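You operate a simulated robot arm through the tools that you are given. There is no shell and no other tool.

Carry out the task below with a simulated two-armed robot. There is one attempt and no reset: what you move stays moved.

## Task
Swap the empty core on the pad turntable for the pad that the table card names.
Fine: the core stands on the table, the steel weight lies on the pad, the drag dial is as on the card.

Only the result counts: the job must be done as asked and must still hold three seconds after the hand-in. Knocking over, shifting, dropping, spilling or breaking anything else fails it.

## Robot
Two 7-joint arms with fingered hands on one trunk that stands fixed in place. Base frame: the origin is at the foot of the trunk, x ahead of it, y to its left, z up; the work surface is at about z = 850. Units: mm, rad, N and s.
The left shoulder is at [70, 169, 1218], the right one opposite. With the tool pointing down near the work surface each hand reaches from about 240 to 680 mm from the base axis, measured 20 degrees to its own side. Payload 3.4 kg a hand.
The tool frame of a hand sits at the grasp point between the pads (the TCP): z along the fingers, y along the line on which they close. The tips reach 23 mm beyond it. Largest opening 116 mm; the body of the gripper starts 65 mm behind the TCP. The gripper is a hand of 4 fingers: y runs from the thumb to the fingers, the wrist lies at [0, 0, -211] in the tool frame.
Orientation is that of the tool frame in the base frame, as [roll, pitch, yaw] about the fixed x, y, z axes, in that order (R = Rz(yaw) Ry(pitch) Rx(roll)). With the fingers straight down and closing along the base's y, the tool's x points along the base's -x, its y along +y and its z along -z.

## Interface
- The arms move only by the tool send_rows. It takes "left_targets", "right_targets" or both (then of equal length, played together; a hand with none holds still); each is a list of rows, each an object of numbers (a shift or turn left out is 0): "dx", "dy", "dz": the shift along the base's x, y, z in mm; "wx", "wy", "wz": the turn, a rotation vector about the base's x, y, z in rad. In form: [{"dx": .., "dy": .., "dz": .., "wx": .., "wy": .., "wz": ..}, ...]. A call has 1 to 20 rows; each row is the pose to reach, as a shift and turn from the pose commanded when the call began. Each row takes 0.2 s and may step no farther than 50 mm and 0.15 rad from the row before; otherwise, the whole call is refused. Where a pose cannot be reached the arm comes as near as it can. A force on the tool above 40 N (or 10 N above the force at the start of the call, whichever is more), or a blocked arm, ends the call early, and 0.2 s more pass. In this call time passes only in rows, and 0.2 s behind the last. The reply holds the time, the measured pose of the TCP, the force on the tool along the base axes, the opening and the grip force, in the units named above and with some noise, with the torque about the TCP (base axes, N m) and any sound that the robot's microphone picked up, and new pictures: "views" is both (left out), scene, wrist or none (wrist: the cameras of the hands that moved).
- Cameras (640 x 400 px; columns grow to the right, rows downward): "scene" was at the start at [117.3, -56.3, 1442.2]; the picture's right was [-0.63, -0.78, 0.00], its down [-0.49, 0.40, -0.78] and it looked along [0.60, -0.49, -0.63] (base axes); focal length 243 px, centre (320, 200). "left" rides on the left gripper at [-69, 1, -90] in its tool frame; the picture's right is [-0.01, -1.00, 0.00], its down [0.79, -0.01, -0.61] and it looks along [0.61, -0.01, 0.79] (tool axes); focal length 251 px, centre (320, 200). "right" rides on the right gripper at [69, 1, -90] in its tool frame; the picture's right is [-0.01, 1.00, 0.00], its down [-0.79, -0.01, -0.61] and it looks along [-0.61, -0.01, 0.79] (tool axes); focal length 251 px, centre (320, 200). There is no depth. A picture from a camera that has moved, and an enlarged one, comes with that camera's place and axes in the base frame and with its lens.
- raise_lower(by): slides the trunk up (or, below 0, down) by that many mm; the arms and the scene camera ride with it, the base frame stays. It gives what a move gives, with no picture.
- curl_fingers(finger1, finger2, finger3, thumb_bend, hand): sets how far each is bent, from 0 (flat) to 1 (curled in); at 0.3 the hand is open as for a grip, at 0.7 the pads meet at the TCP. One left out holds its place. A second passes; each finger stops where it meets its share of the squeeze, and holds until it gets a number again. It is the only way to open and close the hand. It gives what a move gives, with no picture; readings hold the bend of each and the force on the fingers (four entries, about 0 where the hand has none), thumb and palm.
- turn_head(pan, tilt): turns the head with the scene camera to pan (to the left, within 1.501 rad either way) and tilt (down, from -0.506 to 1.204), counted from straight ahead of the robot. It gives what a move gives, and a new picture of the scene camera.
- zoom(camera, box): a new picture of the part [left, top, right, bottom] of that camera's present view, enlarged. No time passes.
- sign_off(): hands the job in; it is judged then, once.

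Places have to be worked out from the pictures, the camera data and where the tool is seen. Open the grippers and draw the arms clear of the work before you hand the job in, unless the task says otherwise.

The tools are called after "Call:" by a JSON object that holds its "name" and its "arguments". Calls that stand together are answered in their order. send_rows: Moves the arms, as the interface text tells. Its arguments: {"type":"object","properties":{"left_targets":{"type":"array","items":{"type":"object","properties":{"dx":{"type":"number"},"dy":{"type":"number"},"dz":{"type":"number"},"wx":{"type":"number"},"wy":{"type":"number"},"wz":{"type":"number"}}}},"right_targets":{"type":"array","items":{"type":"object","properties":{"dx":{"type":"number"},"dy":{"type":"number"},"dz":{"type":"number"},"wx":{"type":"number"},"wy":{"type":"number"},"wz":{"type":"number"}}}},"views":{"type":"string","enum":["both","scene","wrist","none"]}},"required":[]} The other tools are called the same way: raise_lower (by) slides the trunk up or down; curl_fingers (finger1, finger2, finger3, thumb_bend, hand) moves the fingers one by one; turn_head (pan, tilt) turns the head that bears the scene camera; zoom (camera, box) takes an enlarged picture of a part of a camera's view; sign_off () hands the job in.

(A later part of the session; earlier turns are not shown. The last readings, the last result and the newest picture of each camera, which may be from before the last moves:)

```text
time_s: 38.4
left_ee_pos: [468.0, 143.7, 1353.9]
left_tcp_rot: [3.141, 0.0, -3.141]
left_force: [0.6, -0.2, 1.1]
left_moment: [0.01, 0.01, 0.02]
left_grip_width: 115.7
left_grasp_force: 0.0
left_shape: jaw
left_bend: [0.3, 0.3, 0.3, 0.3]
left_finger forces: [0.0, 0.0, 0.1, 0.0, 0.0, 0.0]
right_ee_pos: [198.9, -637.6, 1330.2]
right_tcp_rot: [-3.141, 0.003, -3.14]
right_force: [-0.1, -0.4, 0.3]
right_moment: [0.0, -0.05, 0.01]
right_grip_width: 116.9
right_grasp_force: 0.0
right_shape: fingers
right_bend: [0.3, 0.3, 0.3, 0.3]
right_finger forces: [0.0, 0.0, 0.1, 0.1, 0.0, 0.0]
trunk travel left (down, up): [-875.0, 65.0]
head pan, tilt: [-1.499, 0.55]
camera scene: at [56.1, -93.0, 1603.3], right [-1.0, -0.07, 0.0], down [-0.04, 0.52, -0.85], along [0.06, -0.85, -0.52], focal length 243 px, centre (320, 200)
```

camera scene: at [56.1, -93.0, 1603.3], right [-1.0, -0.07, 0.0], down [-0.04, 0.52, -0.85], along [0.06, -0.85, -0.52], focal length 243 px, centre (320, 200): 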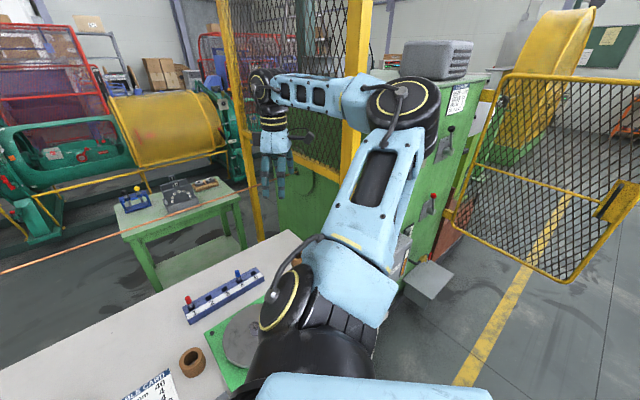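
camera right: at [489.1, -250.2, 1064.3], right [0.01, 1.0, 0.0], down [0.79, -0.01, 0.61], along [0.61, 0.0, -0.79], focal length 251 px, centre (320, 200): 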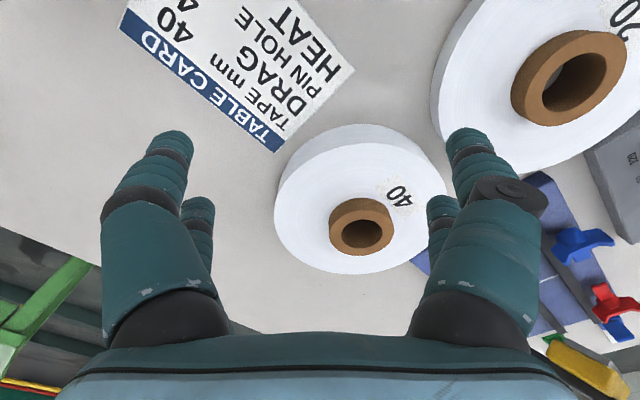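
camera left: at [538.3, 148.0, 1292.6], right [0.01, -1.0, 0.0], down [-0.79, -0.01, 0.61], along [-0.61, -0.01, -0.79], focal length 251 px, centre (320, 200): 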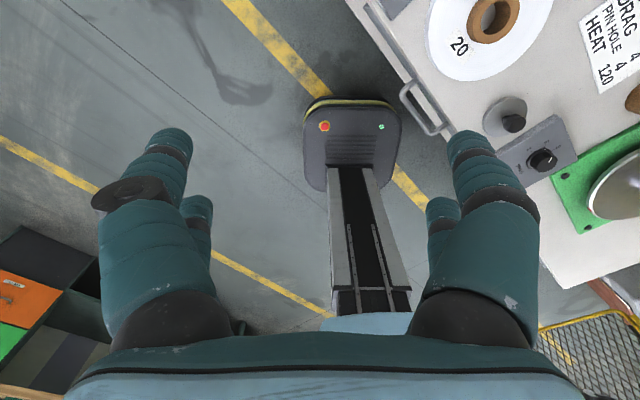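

The elbow is up and back now. I continue outwards to stretch the arm sideways, then lower the hand so the elbow goes down through the lateral direction.

Call:
{"name": "send_rows", "arguments": {"right_targets": [{"dx": -18, "dy": -34, "dz": -22}, {"dx": -36, "dy": -68, "dz": -45}, {"dx": -54, "dy": -102, "dz": -68}, {"dx": -69, "dy": -135, "dz": -90}, {"dx": -80, "dy": -152, "dz": -125}, {"dx": -92, "dy": -162, "dz": -165}, {"dx": -104, "dy": -165, "dz": -205}], "views": "scene"}}

```text
time_s: 40.0
left_ee_pos: [470.2, 144.6, 1352.1]
left_tcp_rot: [-3.141, 0.0, -3.14]
left_force: [-0.1, -0.3, -0.8]
left_moment: [-0.02, 0.0, -0.02]
left_grip_width: 116.0
left_grasp_force: 0.1
left_shape: jaw
left_bend: [0.3, 0.3, 0.3, 0.3]
left_finger forces: [0.0, 0.1, 0.0, 0.0, 0.0, 0.0]
right_ee_pos: [97.4, -801.7, 1123.9]
right_tcp_rot: [3.141, -0.001, 3.141]
right_force: [0.9, -0.2, -0.1]
right_moment: [-0.01, 0.02, 0.01]
right_grip_width: 116.7
right_grasp_force: 0.1
right_shape: fingers
right_bend: [0.3, 0.3, 0.3, 0.3]
right_finger forces: [0.0, 0.1, 0.0, 0.0, 0.1, 0.1]
trunk travel left (down, up): [-875.0, 65.0]
head pan, tilt: [-1.499, 0.55]
camera scene: at [57.5, -92.8, 1603.3], right [-1.0, -0.07, 0.0], down [-0.04, 0.52, -0.85], along [0.06, -0.85, -0.52], focal length 243 px, centre (320, 200)
```

scene: 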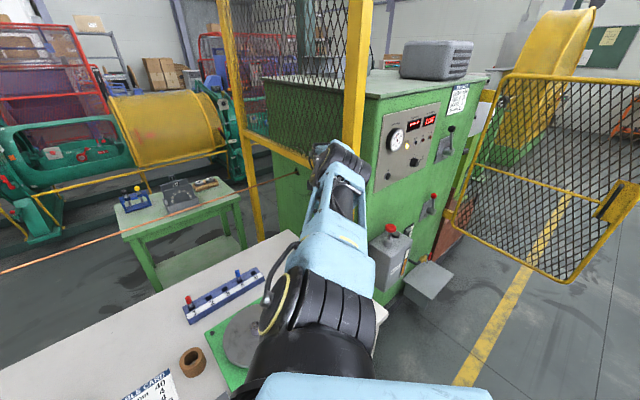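

The arm is now nearly stretched sideways. I raise the trunk the rest of the way and lower the hand with the arm stretched so the elbow passes below the shoulder axis.

Call:
{"name": "raise_lower", "arguments": {"by": 65}}

Call:
{"name": "send_rows", "arguments": {"right_targets": [{"dx": -10, "dy": 0, "dz": -45}, {"dx": -15, "dy": 5, "dz": -90}, {"dx": -20, "dy": 15, "dz": -135}, {"dx": -25, "dy": 28, "dz": -180}, {"dx": -30, "dy": 42, "dz": -222}, {"dx": -32, "dy": 54, "dz": -258}], "views": "scene"}}

```text
time_s: 41.0
left_ee_pos: [469.8, 144.5, 1417.9]
left_tcp_rot: [3.142, -0.001, -3.14]
left_force: [0.6, 0.2, -0.2]
left_moment: [-0.01, 0.0, -0.01]
left_grip_width: 115.8
left_grasp_force: 0.0
left_shape: jaw
left_bend: [0.3, 0.3, 0.3, 0.3]
left_finger forces: [0.1, 0.0, 0.0, 0.0, 0.0, 0.1]
right_ee_pos: [98.0, -801.0, 1188.9]
right_tcp_rot: [-3.141, 0.001, 3.141]
right_force: [0.2, 0.4, 0.4]
right_moment: [0.02, 0.02, 0.0]
right_grip_width: 116.8
right_grasp_force: 0.0
right_shape: fingers
right_bend: [0.3, 0.3, 0.3, 0.3]
right_finger forces: [0.0, 0.0, 0.0, 0.1, 0.1, 0.1]
trunk travel left (down, up): [-940.0, 0.0]
head pan, tilt: [-1.499, 0.55]
```

```text
time_s: 42.4
left_ee_pos: [470.5, 144.3, 1416.8]
left_tcp_rot: [-3.142, 0.0, -3.139]
left_force: [0.2, -0.7, -0.3]
left_moment: [0.04, 0.06, 0.01]
left_grip_width: 116.2
left_grasp_force: 0.1
left_shape: jaw
left_bend: [0.3, 0.3, 0.3, 0.3]
left_finger forces: [0.1, 0.0, 0.0, 0.0, 0.0, 0.0]
right_ee_pos: [64.2, -742.3, 940.0]
right_tcp_rot: [3.141, 0.0, -3.141]
right_force: [0.0, -1.0, 0.6]
right_moment: [0.01, 0.03, 0.0]
right_grip_width: 116.9
right_grasp_force: 0.1
right_shape: fingers
right_bend: [0.3, 0.3, 0.3, 0.3]
right_finger forces: [0.0, 0.2, 0.0, 0.0, 0.0, 0.1]
right hand out of reach, approached as far as the arm can: row 6
trunk travel left (down, up): [-940.0, 0.0]
head pan, tilt: [-1.499, 0.55]
camera scene: at [57.1, -91.3, 1668.4], right [-1.0, -0.07, 0.0], down [-0.04, 0.52, -0.85], along [0.06, -0.85, -0.52], focal length 243 px, centre (320, 200)
```

scene: 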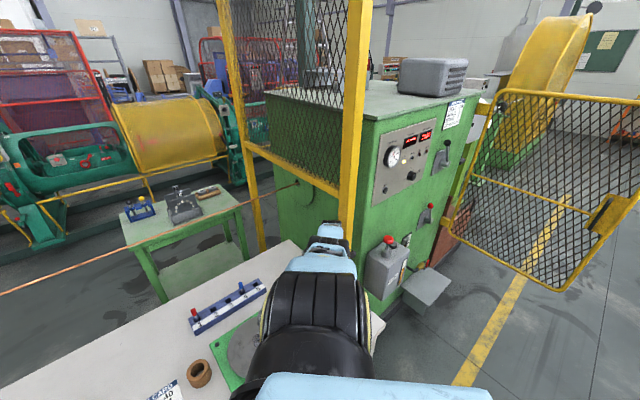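

The elbow is now below the shoulder, arm straight. I swing the arm forward keeping it nearly stretched and low-elbow, passing well above the other core and the pin rack.

Call:
{"name": "send_rows", "arguments": {"right_targets": [{"dx": 41, "dy": 12, "dz": 15}, {"dx": 82, "dy": 24, "dz": 25}, {"dx": 123, "dy": 34, "dz": 30}, {"dx": 163, "dy": 43, "dz": 35}, {"dx": 200, "dy": 58, "dz": 45}, {"dx": 235, "dy": 72, "dz": 55}, {"dx": 268, "dy": 84, "dz": 63}, {"dx": 298, "dy": 97, "dz": 70}], "views": "scene"}}

```text
time_s: 44.2
left_ee_pos: [470.7, 145.5, 1416.8]
left_tcp_rot: [-3.141, -0.001, -3.141]
left_force: [0.1, -0.3, 0.1]
left_moment: [-0.01, 0.03, 0.0]
left_grip_width: 116.0
left_grasp_force: 0.1
left_shape: jaw
left_bend: [0.3, 0.3, 0.3, 0.3]
left_finger forces: [0.1, 0.0, 0.0, 0.0, 0.0, 0.0]
right_ee_pos: [382.8, -670.3, 1003.7]
right_tcp_rot: [-3.14, -0.003, -3.141]
right_force: [-0.2, -0.6, 0.1]
right_moment: [-0.02, 0.02, 0.01]
right_grip_width: 116.7
right_grasp_force: 0.0
right_shape: fingers
right_bend: [0.3, 0.3, 0.3, 0.3]
right_finger forces: [0.0, 0.0, 0.1, 0.0, 0.0, 0.0]
right hand out of reach, approached as far as the arm can: row 1, 2, 3, 4, 5, 6, 7, 8
trunk travel left (down, up): [-940.0, 0.0]
head pan, tilt: [-1.499, 0.55]
camera scene: at [58.5, -90.8, 1668.3], right [-1.0, -0.07, 0.0], down [-0.04, 0.52, -0.85], along [0.06, -0.85, -0.52], focal length 243 px, centre (320, 200)
```

scene: 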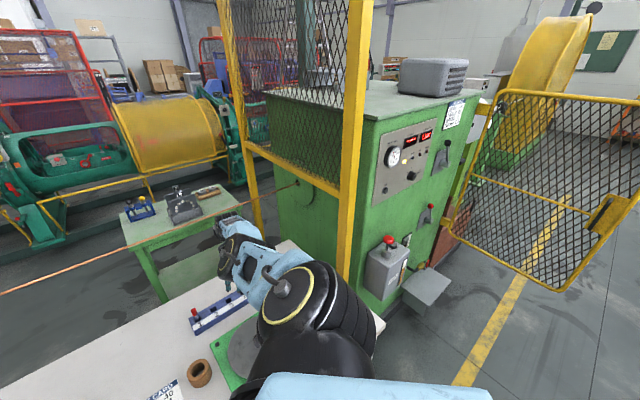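

The elbow now follows on the low side. I continue swinging forward and left at about the same radius.

Call:
{"name": "send_rows", "arguments": {"right_targets": [{"dx": 28, "dy": 38, "dz": 8}, {"dx": 58, "dy": 75, "dz": 14}, {"dx": 88, "dy": 110, "dz": 20}, {"dx": 112, "dy": 150, "dz": 26}, {"dx": 136, "dy": 190, "dz": 32}, {"dx": 158, "dy": 230, "dz": 36}, {"dx": 172, "dy": 272, "dz": 40}, {"dx": 184, "dy": 314, "dz": 42}, {"dx": 190, "dy": 356, "dz": 42}], "views": "both"}}

```text
time_s: 46.2
left_ee_pos: [469.7, 146.5, 1418.2]
left_tcp_rot: [-3.139, 0.0, -3.139]
left_force: [-0.1, -0.3, 0.2]
left_moment: [-0.01, 0.03, -0.05]
left_grip_width: 116.0
left_grasp_force: 0.1
left_shape: jaw
left_bend: [0.3, 0.3, 0.3, 0.3]
left_finger forces: [0.1, 0.0, 0.0, 0.0, 0.0, 0.0]
right_ee_pos: [608.2, -319.4, 1031.0]
right_tcp_rot: [-3.14, -0.003, -3.14]
right_force: [-0.3, 0.9, -0.5]
right_moment: [-0.03, -0.01, 0.01]
right_grip_width: 116.5
right_grasp_force: 0.1
right_shape: fingers
right_bend: [0.3, 0.3, 0.3, 0.3]
right_finger forces: [0.0, 0.0, 0.0, 0.0, 0.1, 0.0]
right hand out of reach, approached as far as the arm can: row 1, 2, 3, 4, 5, 6, 7, 8, 9
trunk travel left (down, up): [-940.0, 0.0]
head pan, tilt: [-1.499, 0.55]
camera scene: at [57.7, -89.3, 1668.5], right [-1.0, -0.07, 0.0], down [-0.04, 0.52, -0.85], along [0.06, -0.85, -0.52], focal length 243 px, centre (320, 200)
camera right: at [541.0, -319.1, 1120.0], right [0.01, 1.0, 0.0], down [0.8, -0.01, 0.61], along [0.61, -0.01, -0.8], focal length 251 px, centre (320, 200)
```

scene: 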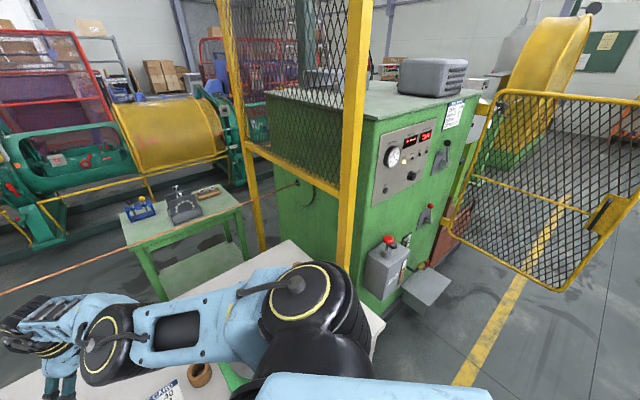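
right: 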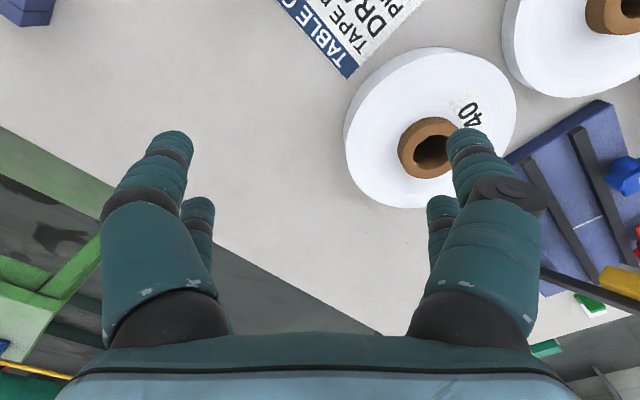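

The arm now reaches (608, -319): the elbow-low posture has far more reach. I raise the hand while moving further out and then lower the trunk so the shoulder comes level with the wrist.

Call:
{"name": "send_rows", "arguments": {"right_targets": [{"dx": 3, "dy": 12, "dz": 45}, {"dx": 8, "dy": 28, "dz": 90}, {"dx": 14, "dy": 46, "dz": 130}, {"dx": 20, "dy": 64, "dz": 165}], "views": "none"}}

Call:
{"name": "raise_lower", "arguments": {"by": -150}}

Call:
{"name": "turn_head", "arguments": {"pan": -0.8, "tilt": 0.8}}

```text
time_s: 47.2
left_ee_pos: [469.7, 145.8, 1417.4]
left_tcp_rot: [3.141, -0.002, -3.141]
left_force: [0.0, 0.3, 0.5]
left_moment: [0.02, 0.01, 0.0]
left_grip_width: 115.6
left_grasp_force: 0.0
left_shape: jaw
left_bend: [0.3, 0.3, 0.3, 0.3]
left_finger forces: [0.1, 0.0, 0.1, 0.0, 0.1, 0.0]
right_ee_pos: [647.0, -257.3, 1193.5]
right_tcp_rot: [3.141, -0.002, 3.141]
right_force: [-0.1, 0.5, -0.1]
right_moment: [0.02, 0.02, 0.04]
right_grip_width: 116.6
right_grasp_force: 0.1
right_shape: fingers
right_bend: [0.3, 0.3, 0.3, 0.3]
right_finger forces: [0.0, 0.0, 0.1, 0.2, 0.0, 0.1]
right hand out of reach, approached as far as the arm can: row 1, 2, 3, 4
trunk travel left (down, up): [-940.0, 0.0]
head pan, tilt: [-1.499, 0.55]
```

```text
time_s: 49.0
left_ee_pos: [469.1, 145.8, 1268.3]
left_tcp_rot: [3.141, -0.001, -3.14]
left_force: [0.4, 0.5, 0.2]
left_moment: [-0.02, 0.02, -0.01]
left_grip_width: 116.1
left_grasp_force: 0.0
left_shape: jaw
left_bend: [0.3, 0.3, 0.3, 0.3]
left_finger forces: [0.0, 0.0, 0.0, 0.0, 0.0, 0.0]
right_ee_pos: [646.1, -257.3, 1042.6]
right_tcp_rot: [-3.141, -0.001, 3.141]
right_force: [-0.1, 0.3, -0.3]
right_moment: [0.02, -0.03, -0.03]
right_grip_width: 116.8
right_grasp_force: 0.0
right_shape: fingers
right_bend: [0.3, 0.3, 0.3, 0.3]
right_finger forces: [0.0, 0.1, 0.1, 0.0, 0.0, 0.0]
trunk travel left (down, up): [-790.0, 150.0]
head pan, tilt: [-1.499, 0.55]
```

```text
time_s: 50.0
left_ee_pos: [469.3, 144.5, 1268.5]
left_tcp_rot: [-3.14, -0.001, -3.139]
left_force: [-0.1, 1.1, 0.0]
left_moment: [0.0, -0.02, -0.01]
left_grip_width: 115.7
left_grasp_force: 0.1
left_shape: jaw
left_bend: [0.3, 0.3, 0.3, 0.3]
left_finger forces: [0.0, 0.0, 0.0, 0.1, 0.1, 0.0]
right_ee_pos: [646.9, -257.2, 1041.7]
right_tcp_rot: [-3.141, -0.001, 3.141]
right_force: [0.6, 0.6, 0.8]
right_moment: [-0.03, 0.01, 0.0]
right_grip_width: 116.9
right_grasp_force: 0.1
right_shape: fingers
right_bend: [0.3, 0.3, 0.3, 0.3]
right_finger forces: [0.0, 0.1, 0.0, 0.0, 0.0, 0.0]
trunk travel left (down, up): [-790.0, 150.0]
head pan, tilt: [-0.799, 0.799]
camera scene: at [107.1, -59.9, 1497.0], right [-0.72, -0.7, 0.0], down [-0.5, 0.51, -0.7], along [0.49, -0.5, -0.72], focal length 243 px, centre (320, 200)
```

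scene: 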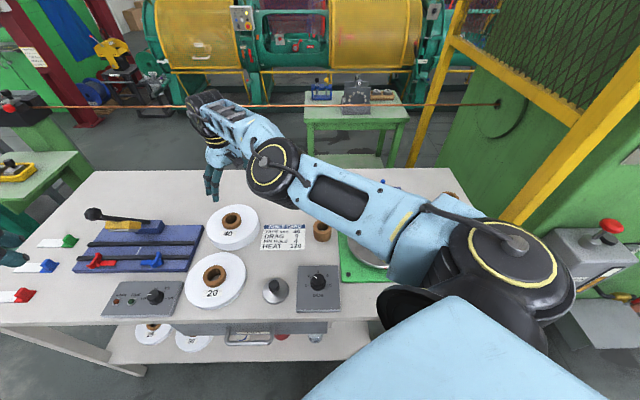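

The posture is good: wrist level with the shoulder, stretched to (647, -257). I add a tiny tilt for slack, move over the pad (y to -216) while rising, then lower the trunk by 150.

Call:
{"name": "send_rows", "arguments": {"right_targets": [{"dy": 14, "dz": 40, "wy": -0.06}, {"dy": 28, "dz": 80, "wy": -0.06}, {"dy": 41, "dz": 110, "wy": -0.06}], "views": "none"}}

Call:
{"name": "raise_lower", "arguments": {"by": -150}}

Call:
{"name": "zoom", "arguments": {"camera": "right", "box": [80, 0, 560, 360]}}

Call:
{"name": "zoom", "arguments": {"camera": "scene", "box": [140, 60, 400, 260]}}

```text
time_s: 50.8
left_ee_pos: [468.9, 145.3, 1268.0]
left_tcp_rot: [-3.141, 0.0, -3.139]
left_force: [-0.6, -0.1, -0.5]
left_moment: [-0.03, 0.01, 0.02]
left_grip_width: 115.9
left_grasp_force: 0.1
left_shape: jaw
left_bend: [0.3, 0.3, 0.3, 0.3]
left_finger forces: [0.0, 0.0, 0.1, 0.1, 0.1, 0.0]
right_ee_pos: [653.6, -219.5, 1156.6]
right_tcp_rot: [-3.141, 0.056, 3.141]
right_force: [-0.3, -0.3, 0.2]
right_moment: [0.02, -0.02, 0.04]
right_grip_width: 117.1
right_grasp_force: 0.1
right_shape: fingers
right_bend: [0.3, 0.3, 0.3, 0.3]
right_finger forces: [0.0, 0.0, 0.1, 0.0, 0.1, 0.0]
right hand out of reach, approached as far as the arm can: row 1, 2, 3
trunk travel left (down, up): [-790.0, 150.0]
head pan, tilt: [-0.799, 0.799]
```

```text
time_s: 52.6
left_ee_pos: [469.3, 145.3, 1118.0]
left_tcp_rot: [3.141, 0.001, -3.14]
left_force: [-0.1, 0.9, 0.2]
left_moment: [0.0, 0.02, 0.0]
left_grip_width: 116.2
left_grasp_force: 0.0
left_shape: jaw
left_bend: [0.3, 0.3, 0.3, 0.3]
left_finger forces: [0.1, 0.0, 0.0, 0.0, 0.0, 0.0]
right_ee_pos: [654.3, -219.3, 1005.6]
right_tcp_rot: [-3.139, 0.056, -3.141]
right_force: [-1.0, 0.3, -0.6]
right_moment: [-0.02, 0.01, -0.02]
right_grip_width: 116.8
right_grasp_force: 0.0
right_shape: fingers
right_bend: [0.3, 0.3, 0.3, 0.3]
right_finger forces: [0.1, 0.1, 0.0, 0.0, 0.0, 0.1]
trunk travel left (down, up): [-640.0, 300.0]
head pan, tilt: [-0.799, 0.799]
```

```text
1.11 times, centred on (320, 180) of right
camera zoom: at [581.1, -218.9, 1091.6], right [0.01, 1.0, 0.0], down [0.76, -0.01, 0.65], along [0.65, -0.01, -0.76], focal length 279 px, centre (320, 222)
```

zoom: 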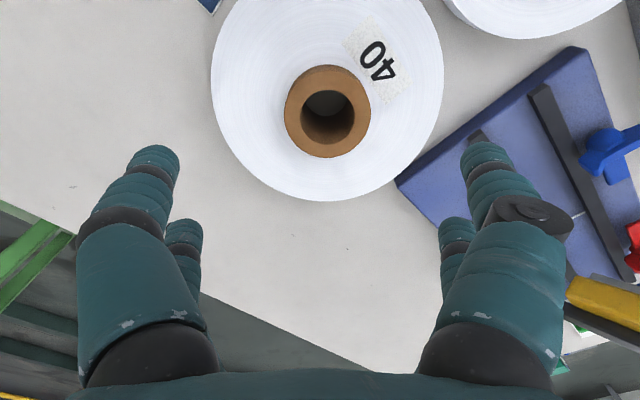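

```text
2.00 times, centred on (270, 160) of scene
camera zoom: at [106.9, -59.8, 1347.0], right [-0.72, -0.7, 0.0], down [-0.5, 0.51, -0.7], along [0.49, -0.5, -0.72], focal length 486 px, centre (420, 280)
```

zoom: 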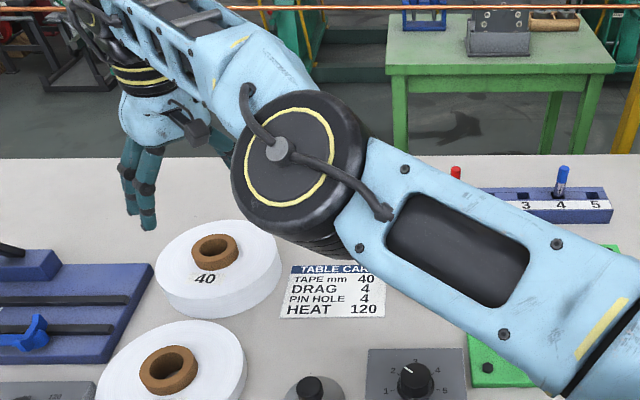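

The hand is now above the pad at (654, -219, 1005). I zoom in on the pad core from the wrist camera for centring.

Call:
{"name": "zoom", "arguments": {"camera": "right", "box": [220, 0, 440, 160]}}

```text
2.50 times, centred on (330, 80) of right
camera zoom: at [581.1, -218.9, 1091.6], right [0.01, 1.0, 0.0], down [0.76, -0.01, 0.65], along [0.65, -0.01, -0.76], focal length 629 px, centre (295, 500)
```

zoom: 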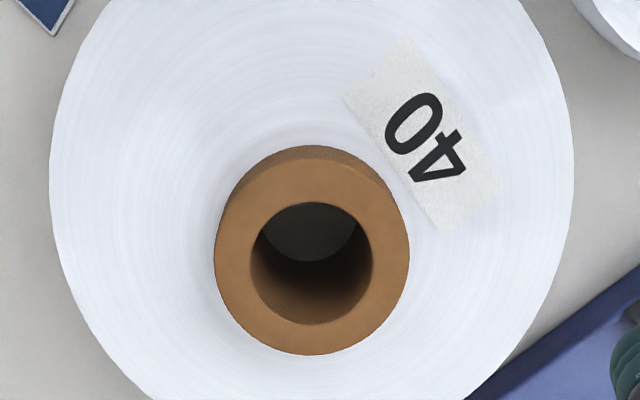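

Core centre at about (646, -215), top z ≈ 905, tape top ≈ 890. I shift onto it and come down to z 940 for a check.

Call:
{"name": "send_rows", "arguments": {"right_targets": [{"dx": -4, "dy": 2, "dz": -25}, {"dx": -8, "dy": 4, "dz": -50}, {"dx": -8, "dy": 4, "dz": -65}], "views": "both"}}

Call:
{"name": "zoom", "arguments": {"camera": "right", "box": [200, 60, 440, 240]}}

Call:
{"name": "zoom", "arguments": {"camera": "scene", "box": [180, 80, 300, 180]}}

```text
time_s: 53.4
left_ee_pos: [468.7, 144.9, 1118.6]
left_tcp_rot: [3.141, 0.0, -3.14]
left_force: [0.0, 0.9, 0.1]
left_moment: [0.0, 0.01, 0.04]
left_grip_width: 115.8
left_grasp_force: 0.0
left_shape: jaw
left_bend: [0.3, 0.3, 0.3, 0.3]
left_finger forces: [0.0, 0.1, 0.1, 0.1, 0.0, 0.1]
right_ee_pos: [659.1, -213.2, 939.3]
right_tcp_rot: [-3.141, 0.053, -3.14]
right_force: [0.6, 0.4, -0.7]
right_moment: [0.01, 0.03, 0.01]
right_grip_width: 116.6
right_grasp_force: 0.0
right_shape: fingers
right_bend: [0.3, 0.3, 0.3, 0.3]
right_finger forces: [0.0, 0.0, 0.0, 0.1, 0.1, 0.0]
right hand out of reach, approached as far as the arm can: row 1, 2, 3
trunk travel left (down, up): [-640.0, 300.0]
head pan, tilt: [-0.799, 0.799]
camera scene: at [107.2, -59.9, 1347.0], right [-0.72, -0.7, 0.0], down [-0.5, 0.51, -0.7], along [0.49, -0.5, -0.72], focal length 243 px, centre (320, 200)
camera right: at [586.6, -213.3, 1026.0], right [0.01, 1.0, 0.0], down [0.76, -0.01, 0.65], along [0.65, -0.01, -0.76], focal length 251 px, centre (320, 200)
```

scene: 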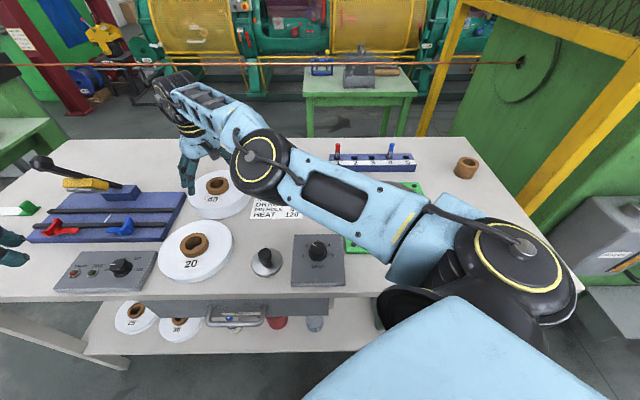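
right: 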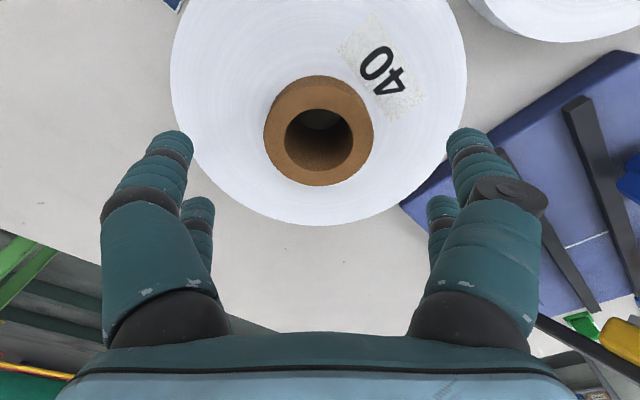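

```text
2.22 times, centred on (320, 150) of right
camera zoom: at [586.6, -213.3, 1026.0], right [0.01, 1.0, 0.0], down [0.76, -0.01, 0.65], along [0.65, -0.01, -0.76], focal length 559 px, centre (320, 311)
```

zoom: 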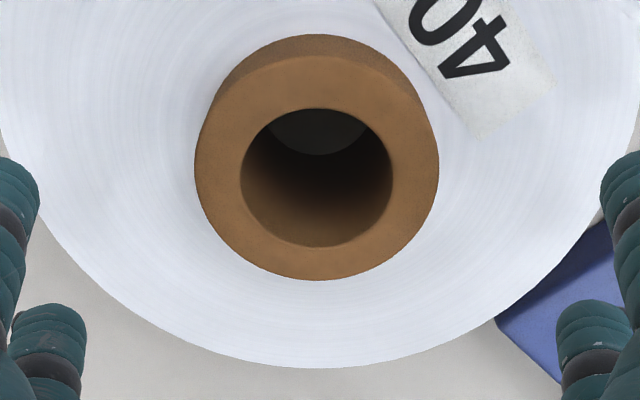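

```text
4.00 times, centred on (240, 130) of scene
camera zoom: at [107.2, -59.9, 1347.0], right [-0.72, -0.7, 0.0], down [-0.5, 0.51, -0.7], along [0.49, -0.5, -0.72], focal length 972 px, centre (640, 480)
```

zoom: 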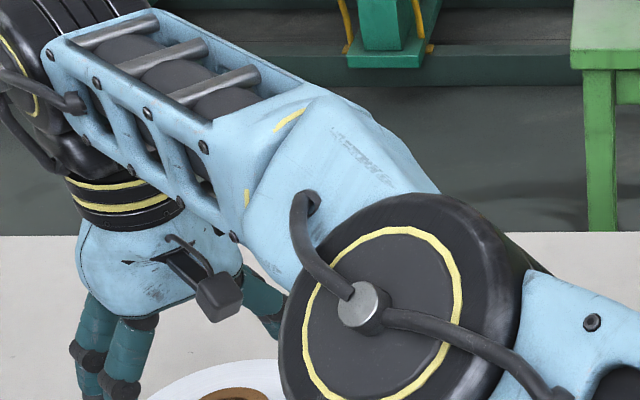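

The arm is fully straight, so its radius is fixed; the tilt moved the TCP 13 mm too far. Removing the tilt should bring the TCP right over the core, so I do that.

Call:
{"name": "send_rows", "arguments": {"right_targets": [{"dx": -6, "dy": -1, "wy": 0.03}, {"dx": -12, "dy": -2, "wy": 0.06}], "views": "wrist"}}

Call:
{"name": "zoom", "arguments": {"camera": "right", "box": [200, 60, 440, 240]}}

```text
time_s: 54.0
left_ee_pos: [470.0, 144.7, 1119.0]
left_tcp_rot: [3.141, 0.001, -3.14]
left_force: [-1.1, 0.4, -0.6]
left_moment: [0.0, 0.05, 0.0]
left_grip_width: 115.8
left_grasp_force: 0.1
left_shape: jaw
left_bend: [0.3, 0.3, 0.3, 0.3]
left_finger forces: [0.1, 0.1, 0.0, 0.0, 0.0, 0.0]
right_ee_pos: [647.4, -215.9, 940.4]
right_tcp_rot: [-3.141, -0.006, 3.141]
right_force: [-0.4, 0.3, 0.1]
right_moment: [0.02, 0.03, -0.04]
right_grip_width: 116.6
right_grasp_force: 0.0
right_shape: fingers
right_bend: [0.3, 0.3, 0.3, 0.3]
right_finger forces: [0.1, 0.1, 0.1, 0.1, 0.0, 0.0]
trunk travel left (down, up): [-640.0, 300.0]
head pan, tilt: [-0.799, 0.799]
camera right: at [579.8, -215.1, 1030.8], right [0.01, 1.0, 0.0], down [0.8, -0.01, 0.6], along [0.6, -0.01, -0.8], focal length 251 px, centre (320, 200)
```

right: 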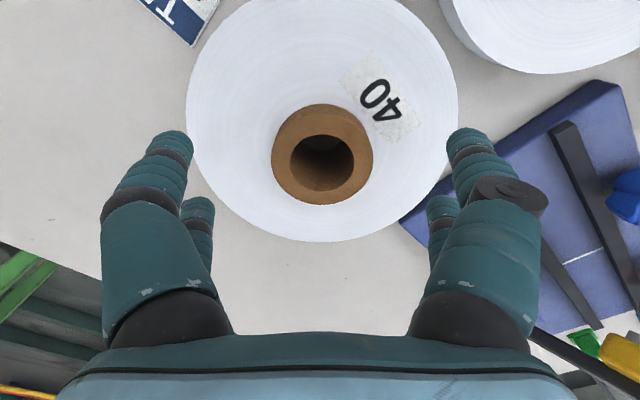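

```text
2.22 times, centred on (320, 150) of right
camera zoom: at [579.8, -215.1, 1030.8], right [0.01, 1.0, 0.0], down [0.8, -0.01, 0.6], along [0.6, -0.01, -0.8], focal length 559 px, centre (320, 311)
```

zoom: 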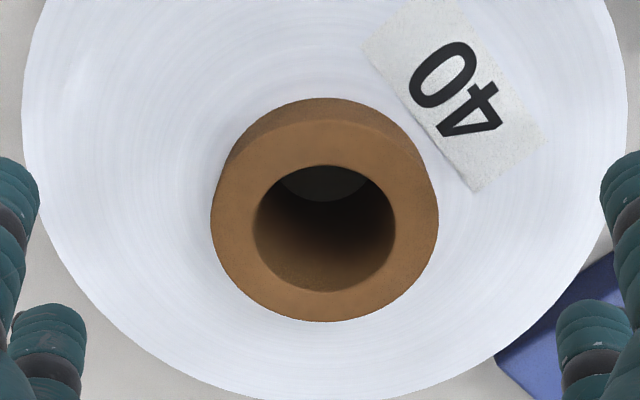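

Now at (647, -216, 940), core centre at (645, -215), no reach warning. I correct 2–3 mm and go down until the tips are just above the tape.

Call:
{"name": "send_rows", "arguments": {"right_targets": [{"dx": -2, "dy": 1, "dz": -10}, {"dx": -3, "dy": 1, "dz": -18}, {"dx": -3, "dy": 1, "dz": -23}], "views": "wrist"}}

```text
time_s: 54.8
left_ee_pos: [468.8, 144.7, 1119.2]
left_tcp_rot: [3.141, 0.0, -3.139]
left_force: [0.1, 0.1, -0.7]
left_moment: [0.0, 0.01, -0.02]
left_grip_width: 115.8
left_grasp_force: 0.1
left_shape: jaw
left_bend: [0.3, 0.3, 0.3, 0.3]
left_finger forces: [0.0, 0.0, 0.1, 0.0, 0.0, 0.0]
right_ee_pos: [646.1, -216.6, 917.2]
right_tcp_rot: [3.141, -0.006, -3.141]
right_force: [-0.3, -0.2, -0.2]
right_moment: [-0.02, 0.02, -0.01]
right_grip_width: 116.7
right_grasp_force: 0.0
right_shape: fingers
right_bend: [0.3, 0.3, 0.3, 0.3]
right_finger forces: [0.1, 0.1, 0.1, 0.1, 0.0, 0.1]
right hand out of reach, approached as far as the arm can: row 2, 3
trunk travel left (down, up): [-640.0, 300.0]
head pan, tilt: [-0.799, 0.799]
camera right: at [579.5, -215.6, 1008.1], right [0.01, 1.0, 0.0], down [0.8, -0.01, 0.6], along [0.6, -0.01, -0.8], focal length 251 px, centre (320, 200)
```

right: 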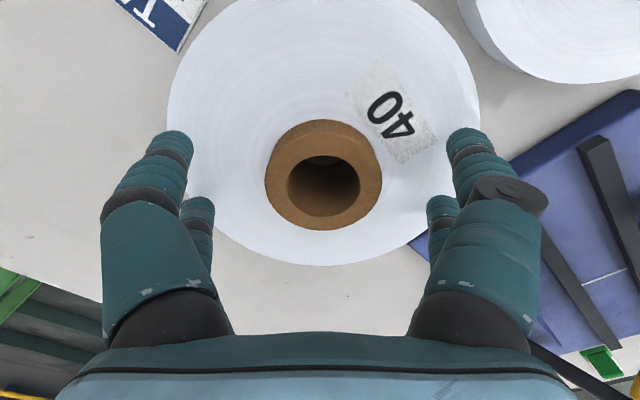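

TCP at (646, -217, 917), tips about 4 mm above the tape. I close the fingers partly and check forces and view.

Call:
{"name": "curl_fingers", "arguments": {"hand": "right", "finger1": 0.47, "finger2": 0.47, "finger3": 0.47, "thumb_bend": 0.47}}

Call:
{"name": "zoom", "arguments": {"camera": "right", "box": [120, 60, 520, 310]}}

```text
time_s: 55.8
left_ee_pos: [469.5, 144.3, 1117.8]
left_tcp_rot: [3.14, -0.002, -3.139]
left_force: [-0.6, -0.4, 0.4]
left_moment: [-0.03, -0.01, 0.03]
left_grip_width: 115.9
left_grasp_force: 0.1
left_shape: jaw
left_bend: [0.3, 0.3, 0.3, 0.3]
left_finger forces: [0.0, 0.0, 0.0, 0.0, 0.0, 0.0]
right_ee_pos: [646.4, -216.2, 918.5]
right_tcp_rot: [-3.141, -0.007, -3.141]
right_force: [1.1, -0.6, 4.7]
right_moment: [0.06, -0.07, 0.0]
right_grip_width: 68.0
right_grasp_force: 2.1
right_shape: fingers
right_bend: [0.47, 0.46, 0.46, 0.47]
right_finger forces: [0.6, 1.8, 1.4, 0.0, 0.7, 0.0]
trunk travel left (down, up): [-640.0, 300.0]
head pan, tilt: [-0.799, 0.799]
```

```text
1.60 times, centred on (320, 185) of right
camera zoom: at [579.1, -215.5, 1008.5], right [0.01, 1.0, 0.0], down [0.8, -0.01, 0.6], along [0.6, -0.01, -0.8], focal length 402 px, centre (320, 224)
```

zoom: 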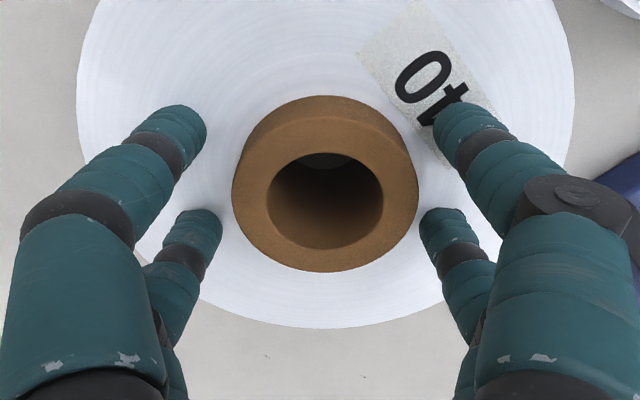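

The tips touch the tape (4.7 N upward). I raise 3 mm before closing on the core.

Call:
{"name": "send_rows", "arguments": {"right_targets": [{"dz": 3}], "views": "none"}}

Call:
{"name": "curl_fingers", "arguments": {"hand": "right", "finger1": 0.52, "finger2": 0.52, "finger3": 0.52, "thumb_bend": 0.52}}

Call:
{"name": "zoom", "arguments": {"camera": "right", "box": [120, 60, 520, 310]}}

```text
time_s: 56.2
left_ee_pos: [470.2, 145.1, 1117.5]
left_tcp_rot: [-3.14, -0.001, -3.14]
left_force: [0.6, 0.2, -0.6]
left_moment: [0.01, 0.0, 0.01]
left_grip_width: 115.9
left_grasp_force: 0.0
left_shape: jaw
left_bend: [0.3, 0.3, 0.3, 0.3]
left_finger forces: [0.0, 0.1, 0.0, 0.1, 0.0, 0.0]
right_ee_pos: [647.0, -215.0, 920.3]
right_tcp_rot: [-3.141, -0.006, 3.142]
right_force: [0.3, -0.2, -0.3]
right_moment: [0.02, 0.0, 0.02]
right_grip_width: 67.6
right_grasp_force: 0.1
right_shape: fingers
right_bend: [0.47, 0.47, 0.47, 0.47]
right_finger forces: [0.0, 0.0, 0.1, 0.1, 0.1, 0.1]
trunk travel left (down, up): [-640.0, 300.0]
head pan, tilt: [-0.799, 0.799]
```

```text
time_s: 57.2
left_ee_pos: [469.5, 144.4, 1118.3]
left_tcp_rot: [-3.141, 0.001, -3.14]
left_force: [0.8, 0.8, -0.2]
left_moment: [0.02, 0.01, -0.01]
left_grip_width: 115.8
left_grasp_force: 0.1
left_shape: jaw
left_bend: [0.3, 0.3, 0.3, 0.3]
left_finger forces: [0.1, 0.0, 0.0, 0.0, 0.0, 0.1]
right_ee_pos: [645.6, -215.2, 920.1]
right_tcp_rot: [3.141, -0.007, 3.141]
right_force: [-0.5, 0.5, -0.7]
right_moment: [0.0, -0.01, 0.0]
right_grip_width: 52.6
right_grasp_force: 0.0
right_shape: fingers
right_bend: [0.52, 0.52, 0.52, 0.52]
right_finger forces: [0.0, 0.1, 0.0, 0.0, 0.0, 0.0]
trunk travel left (down, up): [-640.0, 300.0]
head pan, tilt: [-0.799, 0.799]
```

```text
1.60 times, centred on (320, 185) of right
camera zoom: at [579.5, -214.8, 1010.9], right [0.01, 1.0, 0.0], down [0.8, -0.01, 0.6], along [0.6, -0.01, -0.8], focal length 402 px, centre (320, 224)
```

zoom: 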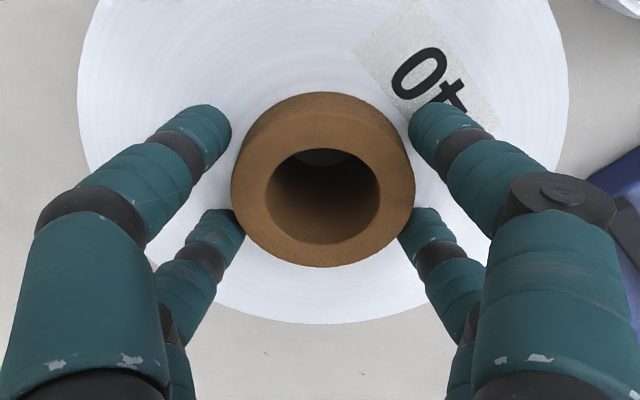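

No contact with the tape now; fingers straddle the core protrusion. I close onto the core.

Call:
{"name": "curl_fingers", "arguments": {"hand": "right", "finger1": 0.62, "finger2": 0.62, "finger3": 0.62, "thumb_bend": 0.62}}

Call:
{"name": "zoom", "arguments": {"camera": "right", "box": [120, 60, 520, 310]}}

```text
time_s: 58.2
left_ee_pos: [468.8, 143.8, 1117.9]
left_tcp_rot: [-3.141, 0.002, -3.14]
left_force: [-0.6, 1.0, 0.0]
left_moment: [0.01, 0.01, 0.01]
left_grip_width: 115.8
left_grasp_force: 0.0
left_shape: jaw
left_bend: [0.3, 0.3, 0.3, 0.3]
left_finger forces: [0.0, 0.0, 0.0, 0.1, 0.1, 0.0]
right_ee_pos: [647.0, -214.9, 920.5]
right_tcp_rot: [-3.14, -0.006, 3.141]
right_force: [-0.9, 0.0, 0.5]
right_moment: [-0.01, 0.0, 0.04]
right_grip_width: 40.2
right_grasp_force: 9.2
right_shape: fingers
right_bend: [0.56, 0.54, 0.55, 0.57]
right_finger forces: [4.4, 5.5, 4.3, 0.2, 4.9, 0.0]
trunk travel left (down, up): [-640.0, 300.0]
head pan, tilt: [-0.799, 0.799]
```

```text
1.60 times, centred on (320, 185) of right
camera zoom: at [579.6, -214.9, 1010.8], right [0.01, 1.0, 0.0], down [0.8, -0.01, 0.6], along [0.6, -0.01, -0.8], focal length 402 px, centre (320, 224)
```

zoom: 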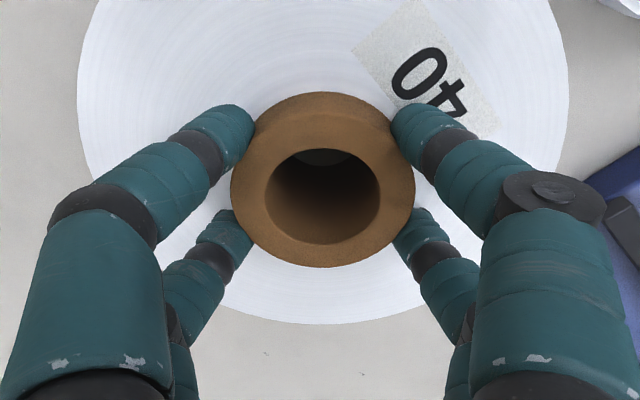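

All four digits hold the core evenly with 9 N. I squeeze more for the heavier pad.

Call:
{"name": "curl_fingers", "arguments": {"hand": "right", "finger1": 0.82, "finger2": 0.82, "finger3": 0.82, "thumb_bend": 0.82}}

Call:
{"name": "zoom", "arguments": {"camera": "right", "box": [120, 60, 520, 310]}}

```text
time_s: 59.2
left_ee_pos: [469.3, 145.5, 1117.8]
left_tcp_rot: [-3.141, 0.002, -3.141]
left_force: [-0.5, 1.1, 0.7]
left_moment: [-0.01, 0.03, -0.01]
left_grip_width: 115.8
left_grasp_force: 0.1
left_shape: jaw
left_bend: [0.3, 0.3, 0.3, 0.3]
left_finger forces: [0.0, 0.0, 0.0, 0.1, 0.1, 0.1]
right_ee_pos: [647.1, -215.8, 920.6]
right_tcp_rot: [-3.141, -0.006, -3.141]
right_force: [0.2, -3.2, 3.6]
right_moment: [0.36, -0.15, -0.06]
right_grip_width: 37.5
right_grasp_force: 23.6
right_shape: fingers
right_bend: [0.52, 0.5, 0.6, 0.67]
right_finger forces: [10.3, 12.9, 6.3, 0.0, 17.7, 0.0]
trunk travel left (down, up): [-640.0, 300.0]
head pan, tilt: [-0.799, 0.799]
```

```text
1.60 times, centred on (320, 185) of right
camera zoom: at [579.1, -215.4, 1011.2], right [0.01, 1.0, 0.0], down [0.8, -0.01, 0.6], along [0.6, -0.01, -0.8], focal length 402 px, centre (320, 224)
```

zoom: 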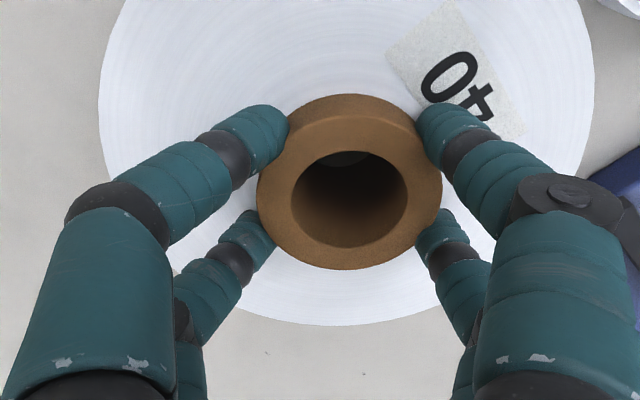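

The squeeze pushed the core ~7 mm toward +y. I check the clearance to the 20 pad before lifting.

Call:
{"name": "zoom", "arguments": {"camera": "right", "box": [320, 0, 640, 200]}}

Call:
{"name": "zoom", "arguments": {"camera": "scene", "box": [140, 140, 300, 290]}}

```text
2.00 times, centred on (480, 100) of right
camera zoom: at [579.1, -215.4, 1011.2], right [0.01, 1.0, 0.0], down [0.8, -0.01, 0.6], along [0.6, -0.01, -0.8], focal length 503 px, centre (0, 400)
```

zoom: 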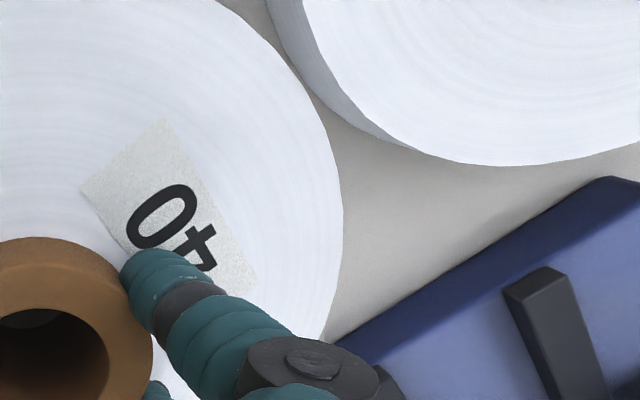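

```text
2.67 times, centred on (220, 215) of scene
camera zoom: at [106.5, -60.4, 1347.0], right [-0.72, -0.7, 0.0], down [-0.5, 0.51, -0.7], along [0.49, -0.5, -0.72], focal length 648 px, centre (587, 160)
```

zoom: 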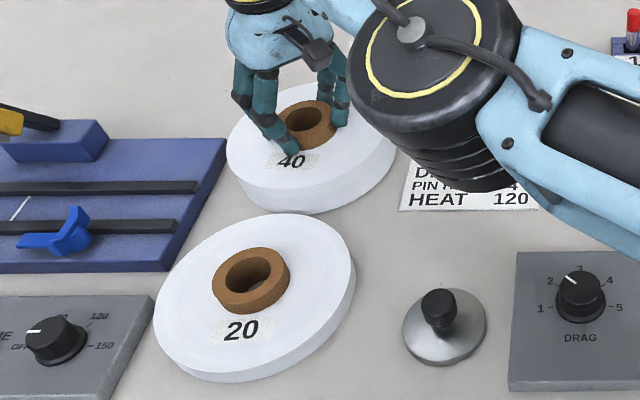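

The pad is now very close to the blue fixture's corner. I slide the pad back by 5 mm in −y before lifting.

Call:
{"name": "send_rows", "arguments": {"right_targets": [{"dy": -2.5}, {"dy": -5}], "views": "none"}}

Call:
{"name": "zoom", "arguments": {"camera": "scene", "box": [140, 140, 300, 290]}}

Call:
{"name": "zoom", "arguments": {"camera": "right", "box": [320, 0, 640, 200]}}

```text
time_s: 59.8
left_ee_pos: [469.8, 145.7, 1118.4]
left_tcp_rot: [3.141, 0.001, -3.14]
left_force: [-0.3, -0.3, 1.0]
left_moment: [-0.02, 0.01, 0.01]
left_grip_width: 115.9
left_grasp_force: 0.2
left_shape: jaw
left_bend: [0.3, 0.3, 0.3, 0.3]
left_finger forces: [0.0, 0.0, 0.1, 0.1, 0.0, 0.2]
right_ee_pos: [647.4, -219.2, 919.5]
right_tcp_rot: [3.141, -0.005, -3.139]
right_force: [-0.4, 2.4, 0.0]
right_moment: [0.47, -0.17, 0.02]
right_grip_width: 37.1
right_grasp_force: 23.5
right_shape: fingers
right_bend: [0.51, 0.49, 0.6, 0.67]
right_finger forces: [11.6, 13.4, 6.0, 0.0, 16.0, 0.1]
trunk travel left (down, up): [-640.0, 300.0]
head pan, tilt: [-0.799, 0.799]
```

```text
2.67 times, centred on (220, 215) of scene
camera zoom: at [106.8, -59.4, 1347.0], right [-0.72, -0.7, 0.0], down [-0.5, 0.51, -0.7], along [0.49, -0.5, -0.72], focal length 648 px, centre (587, 160)
```

zoom: 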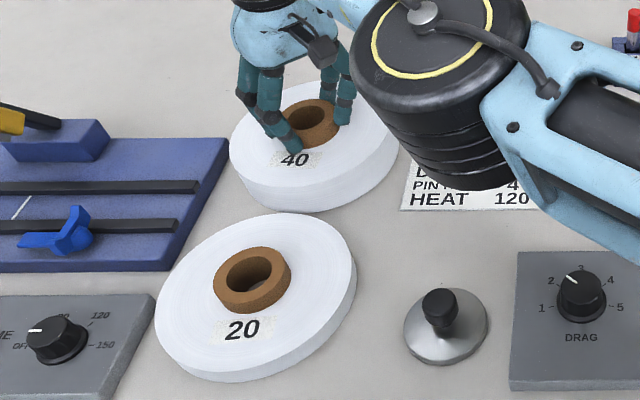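

```text
2.00 times, centred on (480, 100) of right
camera zoom: at [579.6, -219.3, 1011.1], right [0.01, 1.0, 0.0], down [0.8, -0.01, 0.6], along [0.6, 0.0, -0.8], focal length 503 px, centre (0, 400)
```

zoom: 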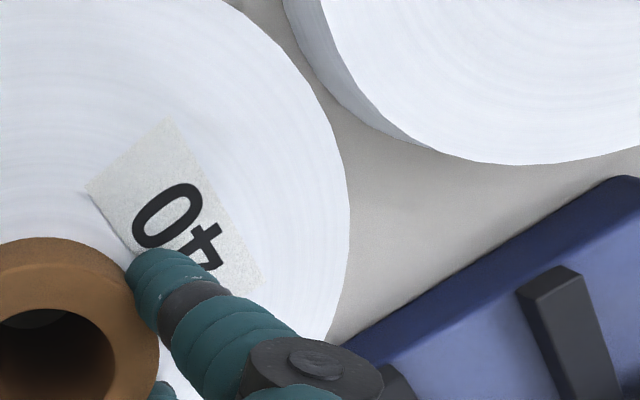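

There is clearance now and the fixture has not moved. I lift the pad in steps.

Call:
{"name": "send_rows", "arguments": {"right_targets": [{"dz": 5}, {"dz": 12}, {"dz": 25}, {"dz": 40}], "views": "both"}}

Call:
{"name": "zoom", "arguments": {"camera": "scene", "box": [140, 110, 300, 260]}}

```text
time_s: 60.8
left_ee_pos: [468.8, 144.4, 1118.8]
left_tcp_rot: [-3.141, 0.0, -3.14]
left_force: [-0.5, -0.6, -0.5]
left_moment: [-0.03, -0.02, 0.01]
left_grip_width: 115.8
left_grasp_force: 0.1
left_shape: jaw
left_bend: [0.3, 0.3, 0.3, 0.3]
left_finger forces: [0.0, 0.0, 0.0, 0.0, 0.0, 0.0]
right_ee_pos: [647.4, -221.6, 959.7]
right_tcp_rot: [3.14, -0.005, -3.141]
right_force: [-0.3, 0.8, -4.3]
right_moment: [0.0, 0.05, -0.01]
right_grip_width: 36.9
right_grasp_force: 24.2
right_shape: fingers
right_bend: [0.51, 0.48, 0.61, 0.69]
right_finger forces: [11.3, 13.2, 7.3, 0.1, 17.2, 0.0]
trunk travel left (down, up): [-640.0, 300.0]
head pan, tilt: [-0.799, 0.799]
camera scene: at [107.5, -60.3, 1346.9], right [-0.72, -0.7, 0.0], down [-0.5, 0.51, -0.7], along [0.49, -0.5, -0.72], focal length 243 px, centre (320, 200)
camera right: at [580.1, -220.9, 1050.4], right [0.01, 1.0, 0.0], down [0.8, -0.01, 0.6], along [0.6, -0.01, -0.8], focal length 251 px, centre (320, 200)
```

scene: 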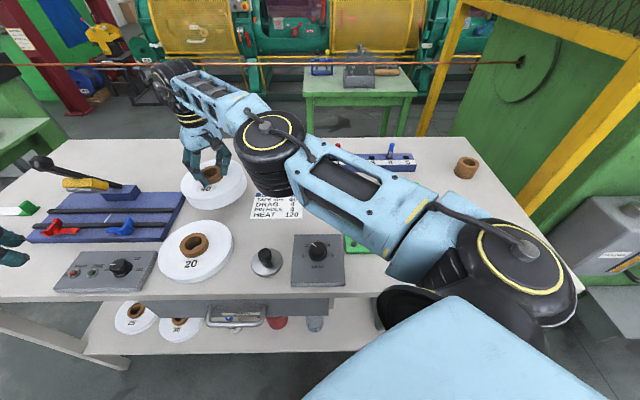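
right: 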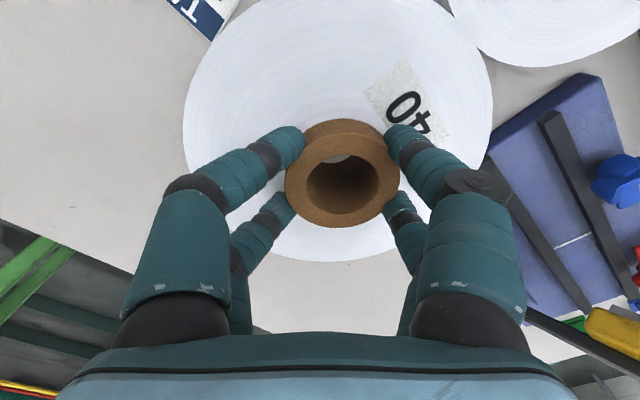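

```text
2.67 times, centred on (220, 185) of scene
camera zoom: at [107.5, -60.3, 1346.9], right [-0.72, -0.7, 0.0], down [-0.5, 0.51, -0.7], along [0.49, -0.5, -0.72], focal length 648 px, centre (587, 240)
```

zoom: 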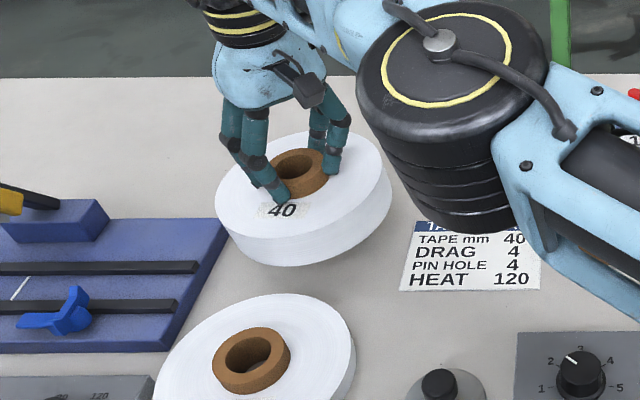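

The pad hangs level, about 4.3 N. I raise the trunk by 85 mm, which carries the pad up with it, clear of everything.

Call:
{"name": "raise_lower", "arguments": {"by": 85}}

Call:
{"name": "send_rows", "arguments": {"right_targets": [{"dx": -15, "dy": -8}, {"dx": -35, "dy": -20}, {"dx": -60, "dy": -35}, {"dx": -90, "dy": -55}], "views": "both"}}

```text
time_s: 62.0
left_ee_pos: [470.6, 144.5, 1202.0]
left_tcp_rot: [3.141, -0.001, -3.14]
left_force: [0.6, -0.2, 0.4]
left_moment: [0.0, -0.03, 0.03]
left_grip_width: 115.8
left_grasp_force: 0.1
left_shape: jaw
left_bend: [0.3, 0.3, 0.3, 0.3]
left_finger forces: [0.1, 0.1, 0.0, 0.0, 0.1, 0.1]
right_ee_pos: [647.2, -221.9, 1044.7]
right_tcp_rot: [3.141, -0.007, -3.14]
right_force: [0.1, -0.3, -3.9]
right_moment: [-0.05, 0.03, -0.01]
right_grip_width: 36.7
right_grasp_force: 24.7
right_shape: fingers
right_bend: [0.51, 0.48, 0.61, 0.69]
right_finger forces: [11.2, 13.3, 7.3, 0.0, 17.2, 0.1]
trunk travel left (down, up): [-725.0, 215.0]
head pan, tilt: [-0.799, 0.799]
```

```text
time_s: 63.0
left_ee_pos: [469.1, 143.5, 1202.6]
left_tcp_rot: [-3.141, -0.001, -3.141]
left_force: [0.0, 0.4, 0.0]
left_moment: [0.02, -0.02, 0.01]
left_grip_width: 115.9
left_grasp_force: 0.0
left_shape: jaw
left_bend: [0.3, 0.3, 0.3, 0.3]
left_finger forces: [0.0, 0.0, 0.0, 0.1, 0.0, 0.1]
right_ee_pos: [645.9, -266.4, 1048.3]
right_tcp_rot: [-3.141, -0.007, -3.14]
right_force: [0.3, -0.4, -4.2]
right_moment: [-0.07, -0.01, -0.04]
right_grip_width: 36.7
right_grasp_force: 24.7
right_shape: fingers
right_bend: [0.51, 0.48, 0.61, 0.69]
right_finger forces: [11.3, 13.2, 7.5, 0.1, 17.3, 0.0]
right hand out of reach, approached as far as the arm can: row 1, 2, 3, 4
trunk travel left (down, up): [-725.0, 215.0]
head pan, tilt: [-0.799, 0.799]
camera scene: at [107.6, -60.9, 1431.9], right [-0.72, -0.7, 0.0], down [-0.5, 0.51, -0.7], along [0.49, -0.5, -0.72], focal length 243 px, centre (320, 200)
camera right: at [577.9, -267.0, 1138.5], right [0.01, 1.0, 0.0], down [0.8, -0.01, 0.6], along [0.6, 0.0, -0.8], focal length 251 px, centre (320, 200)
```

scene: 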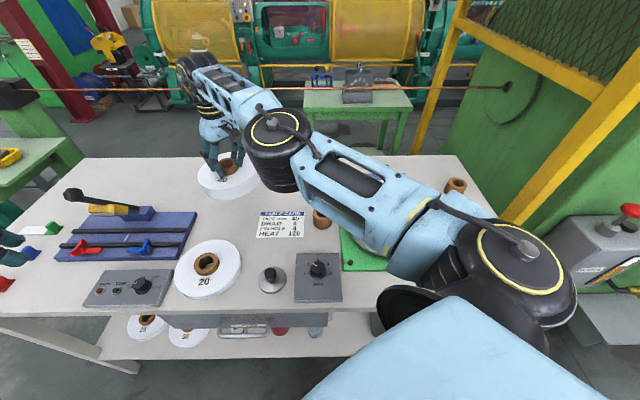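
right: 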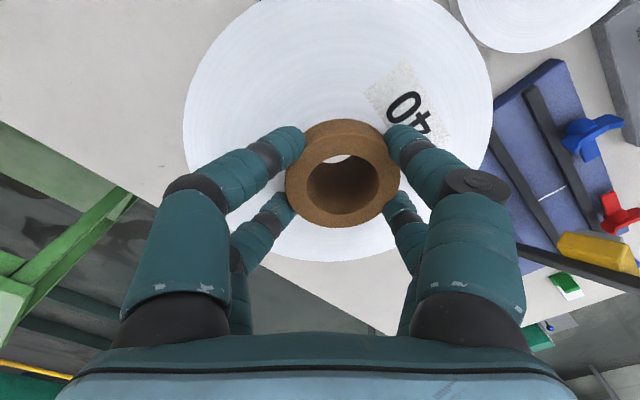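

The arm is locked straight: it slid along the sphere instead of coming in. I try an inward move combined with +y to make the elbow bend.

Call:
{"name": "send_rows", "arguments": {"right_targets": [{"dx": -8, "dy": 20}, {"dx": -16, "dy": 40}, {"dx": -25, "dy": 60}, {"dx": -35, "dy": 80}], "views": "none"}}

```text
time_s: 64.0
left_ee_pos: [469.5, 144.7, 1202.0]
left_tcp_rot: [3.141, -0.001, -3.139]
left_force: [0.1, 0.2, 0.4]
left_moment: [0.02, -0.04, 0.01]
left_grip_width: 115.6
left_grasp_force: 0.0
left_shape: jaw
left_bend: [0.3, 0.3, 0.3, 0.3]
left_finger forces: [0.1, 0.1, 0.0, 0.0, 0.0, 0.1]
right_ee_pos: [643.7, -191.1, 1051.9]
right_tcp_rot: [3.14, -0.007, 3.14]
right_force: [1.2, -1.0, -3.1]
right_moment: [-0.02, -0.02, 0.02]
right_grip_width: 36.5
right_grasp_force: 24.9
right_shape: fingers
right_bend: [0.51, 0.48, 0.61, 0.69]
right_finger forces: [11.4, 13.3, 7.5, 0.0, 17.3, 0.0]
right hand out of reach, approached as far as the arm can: row 1, 2, 3, 4
trunk travel left (down, up): [-725.0, 215.0]
head pan, tilt: [-0.799, 0.799]
```

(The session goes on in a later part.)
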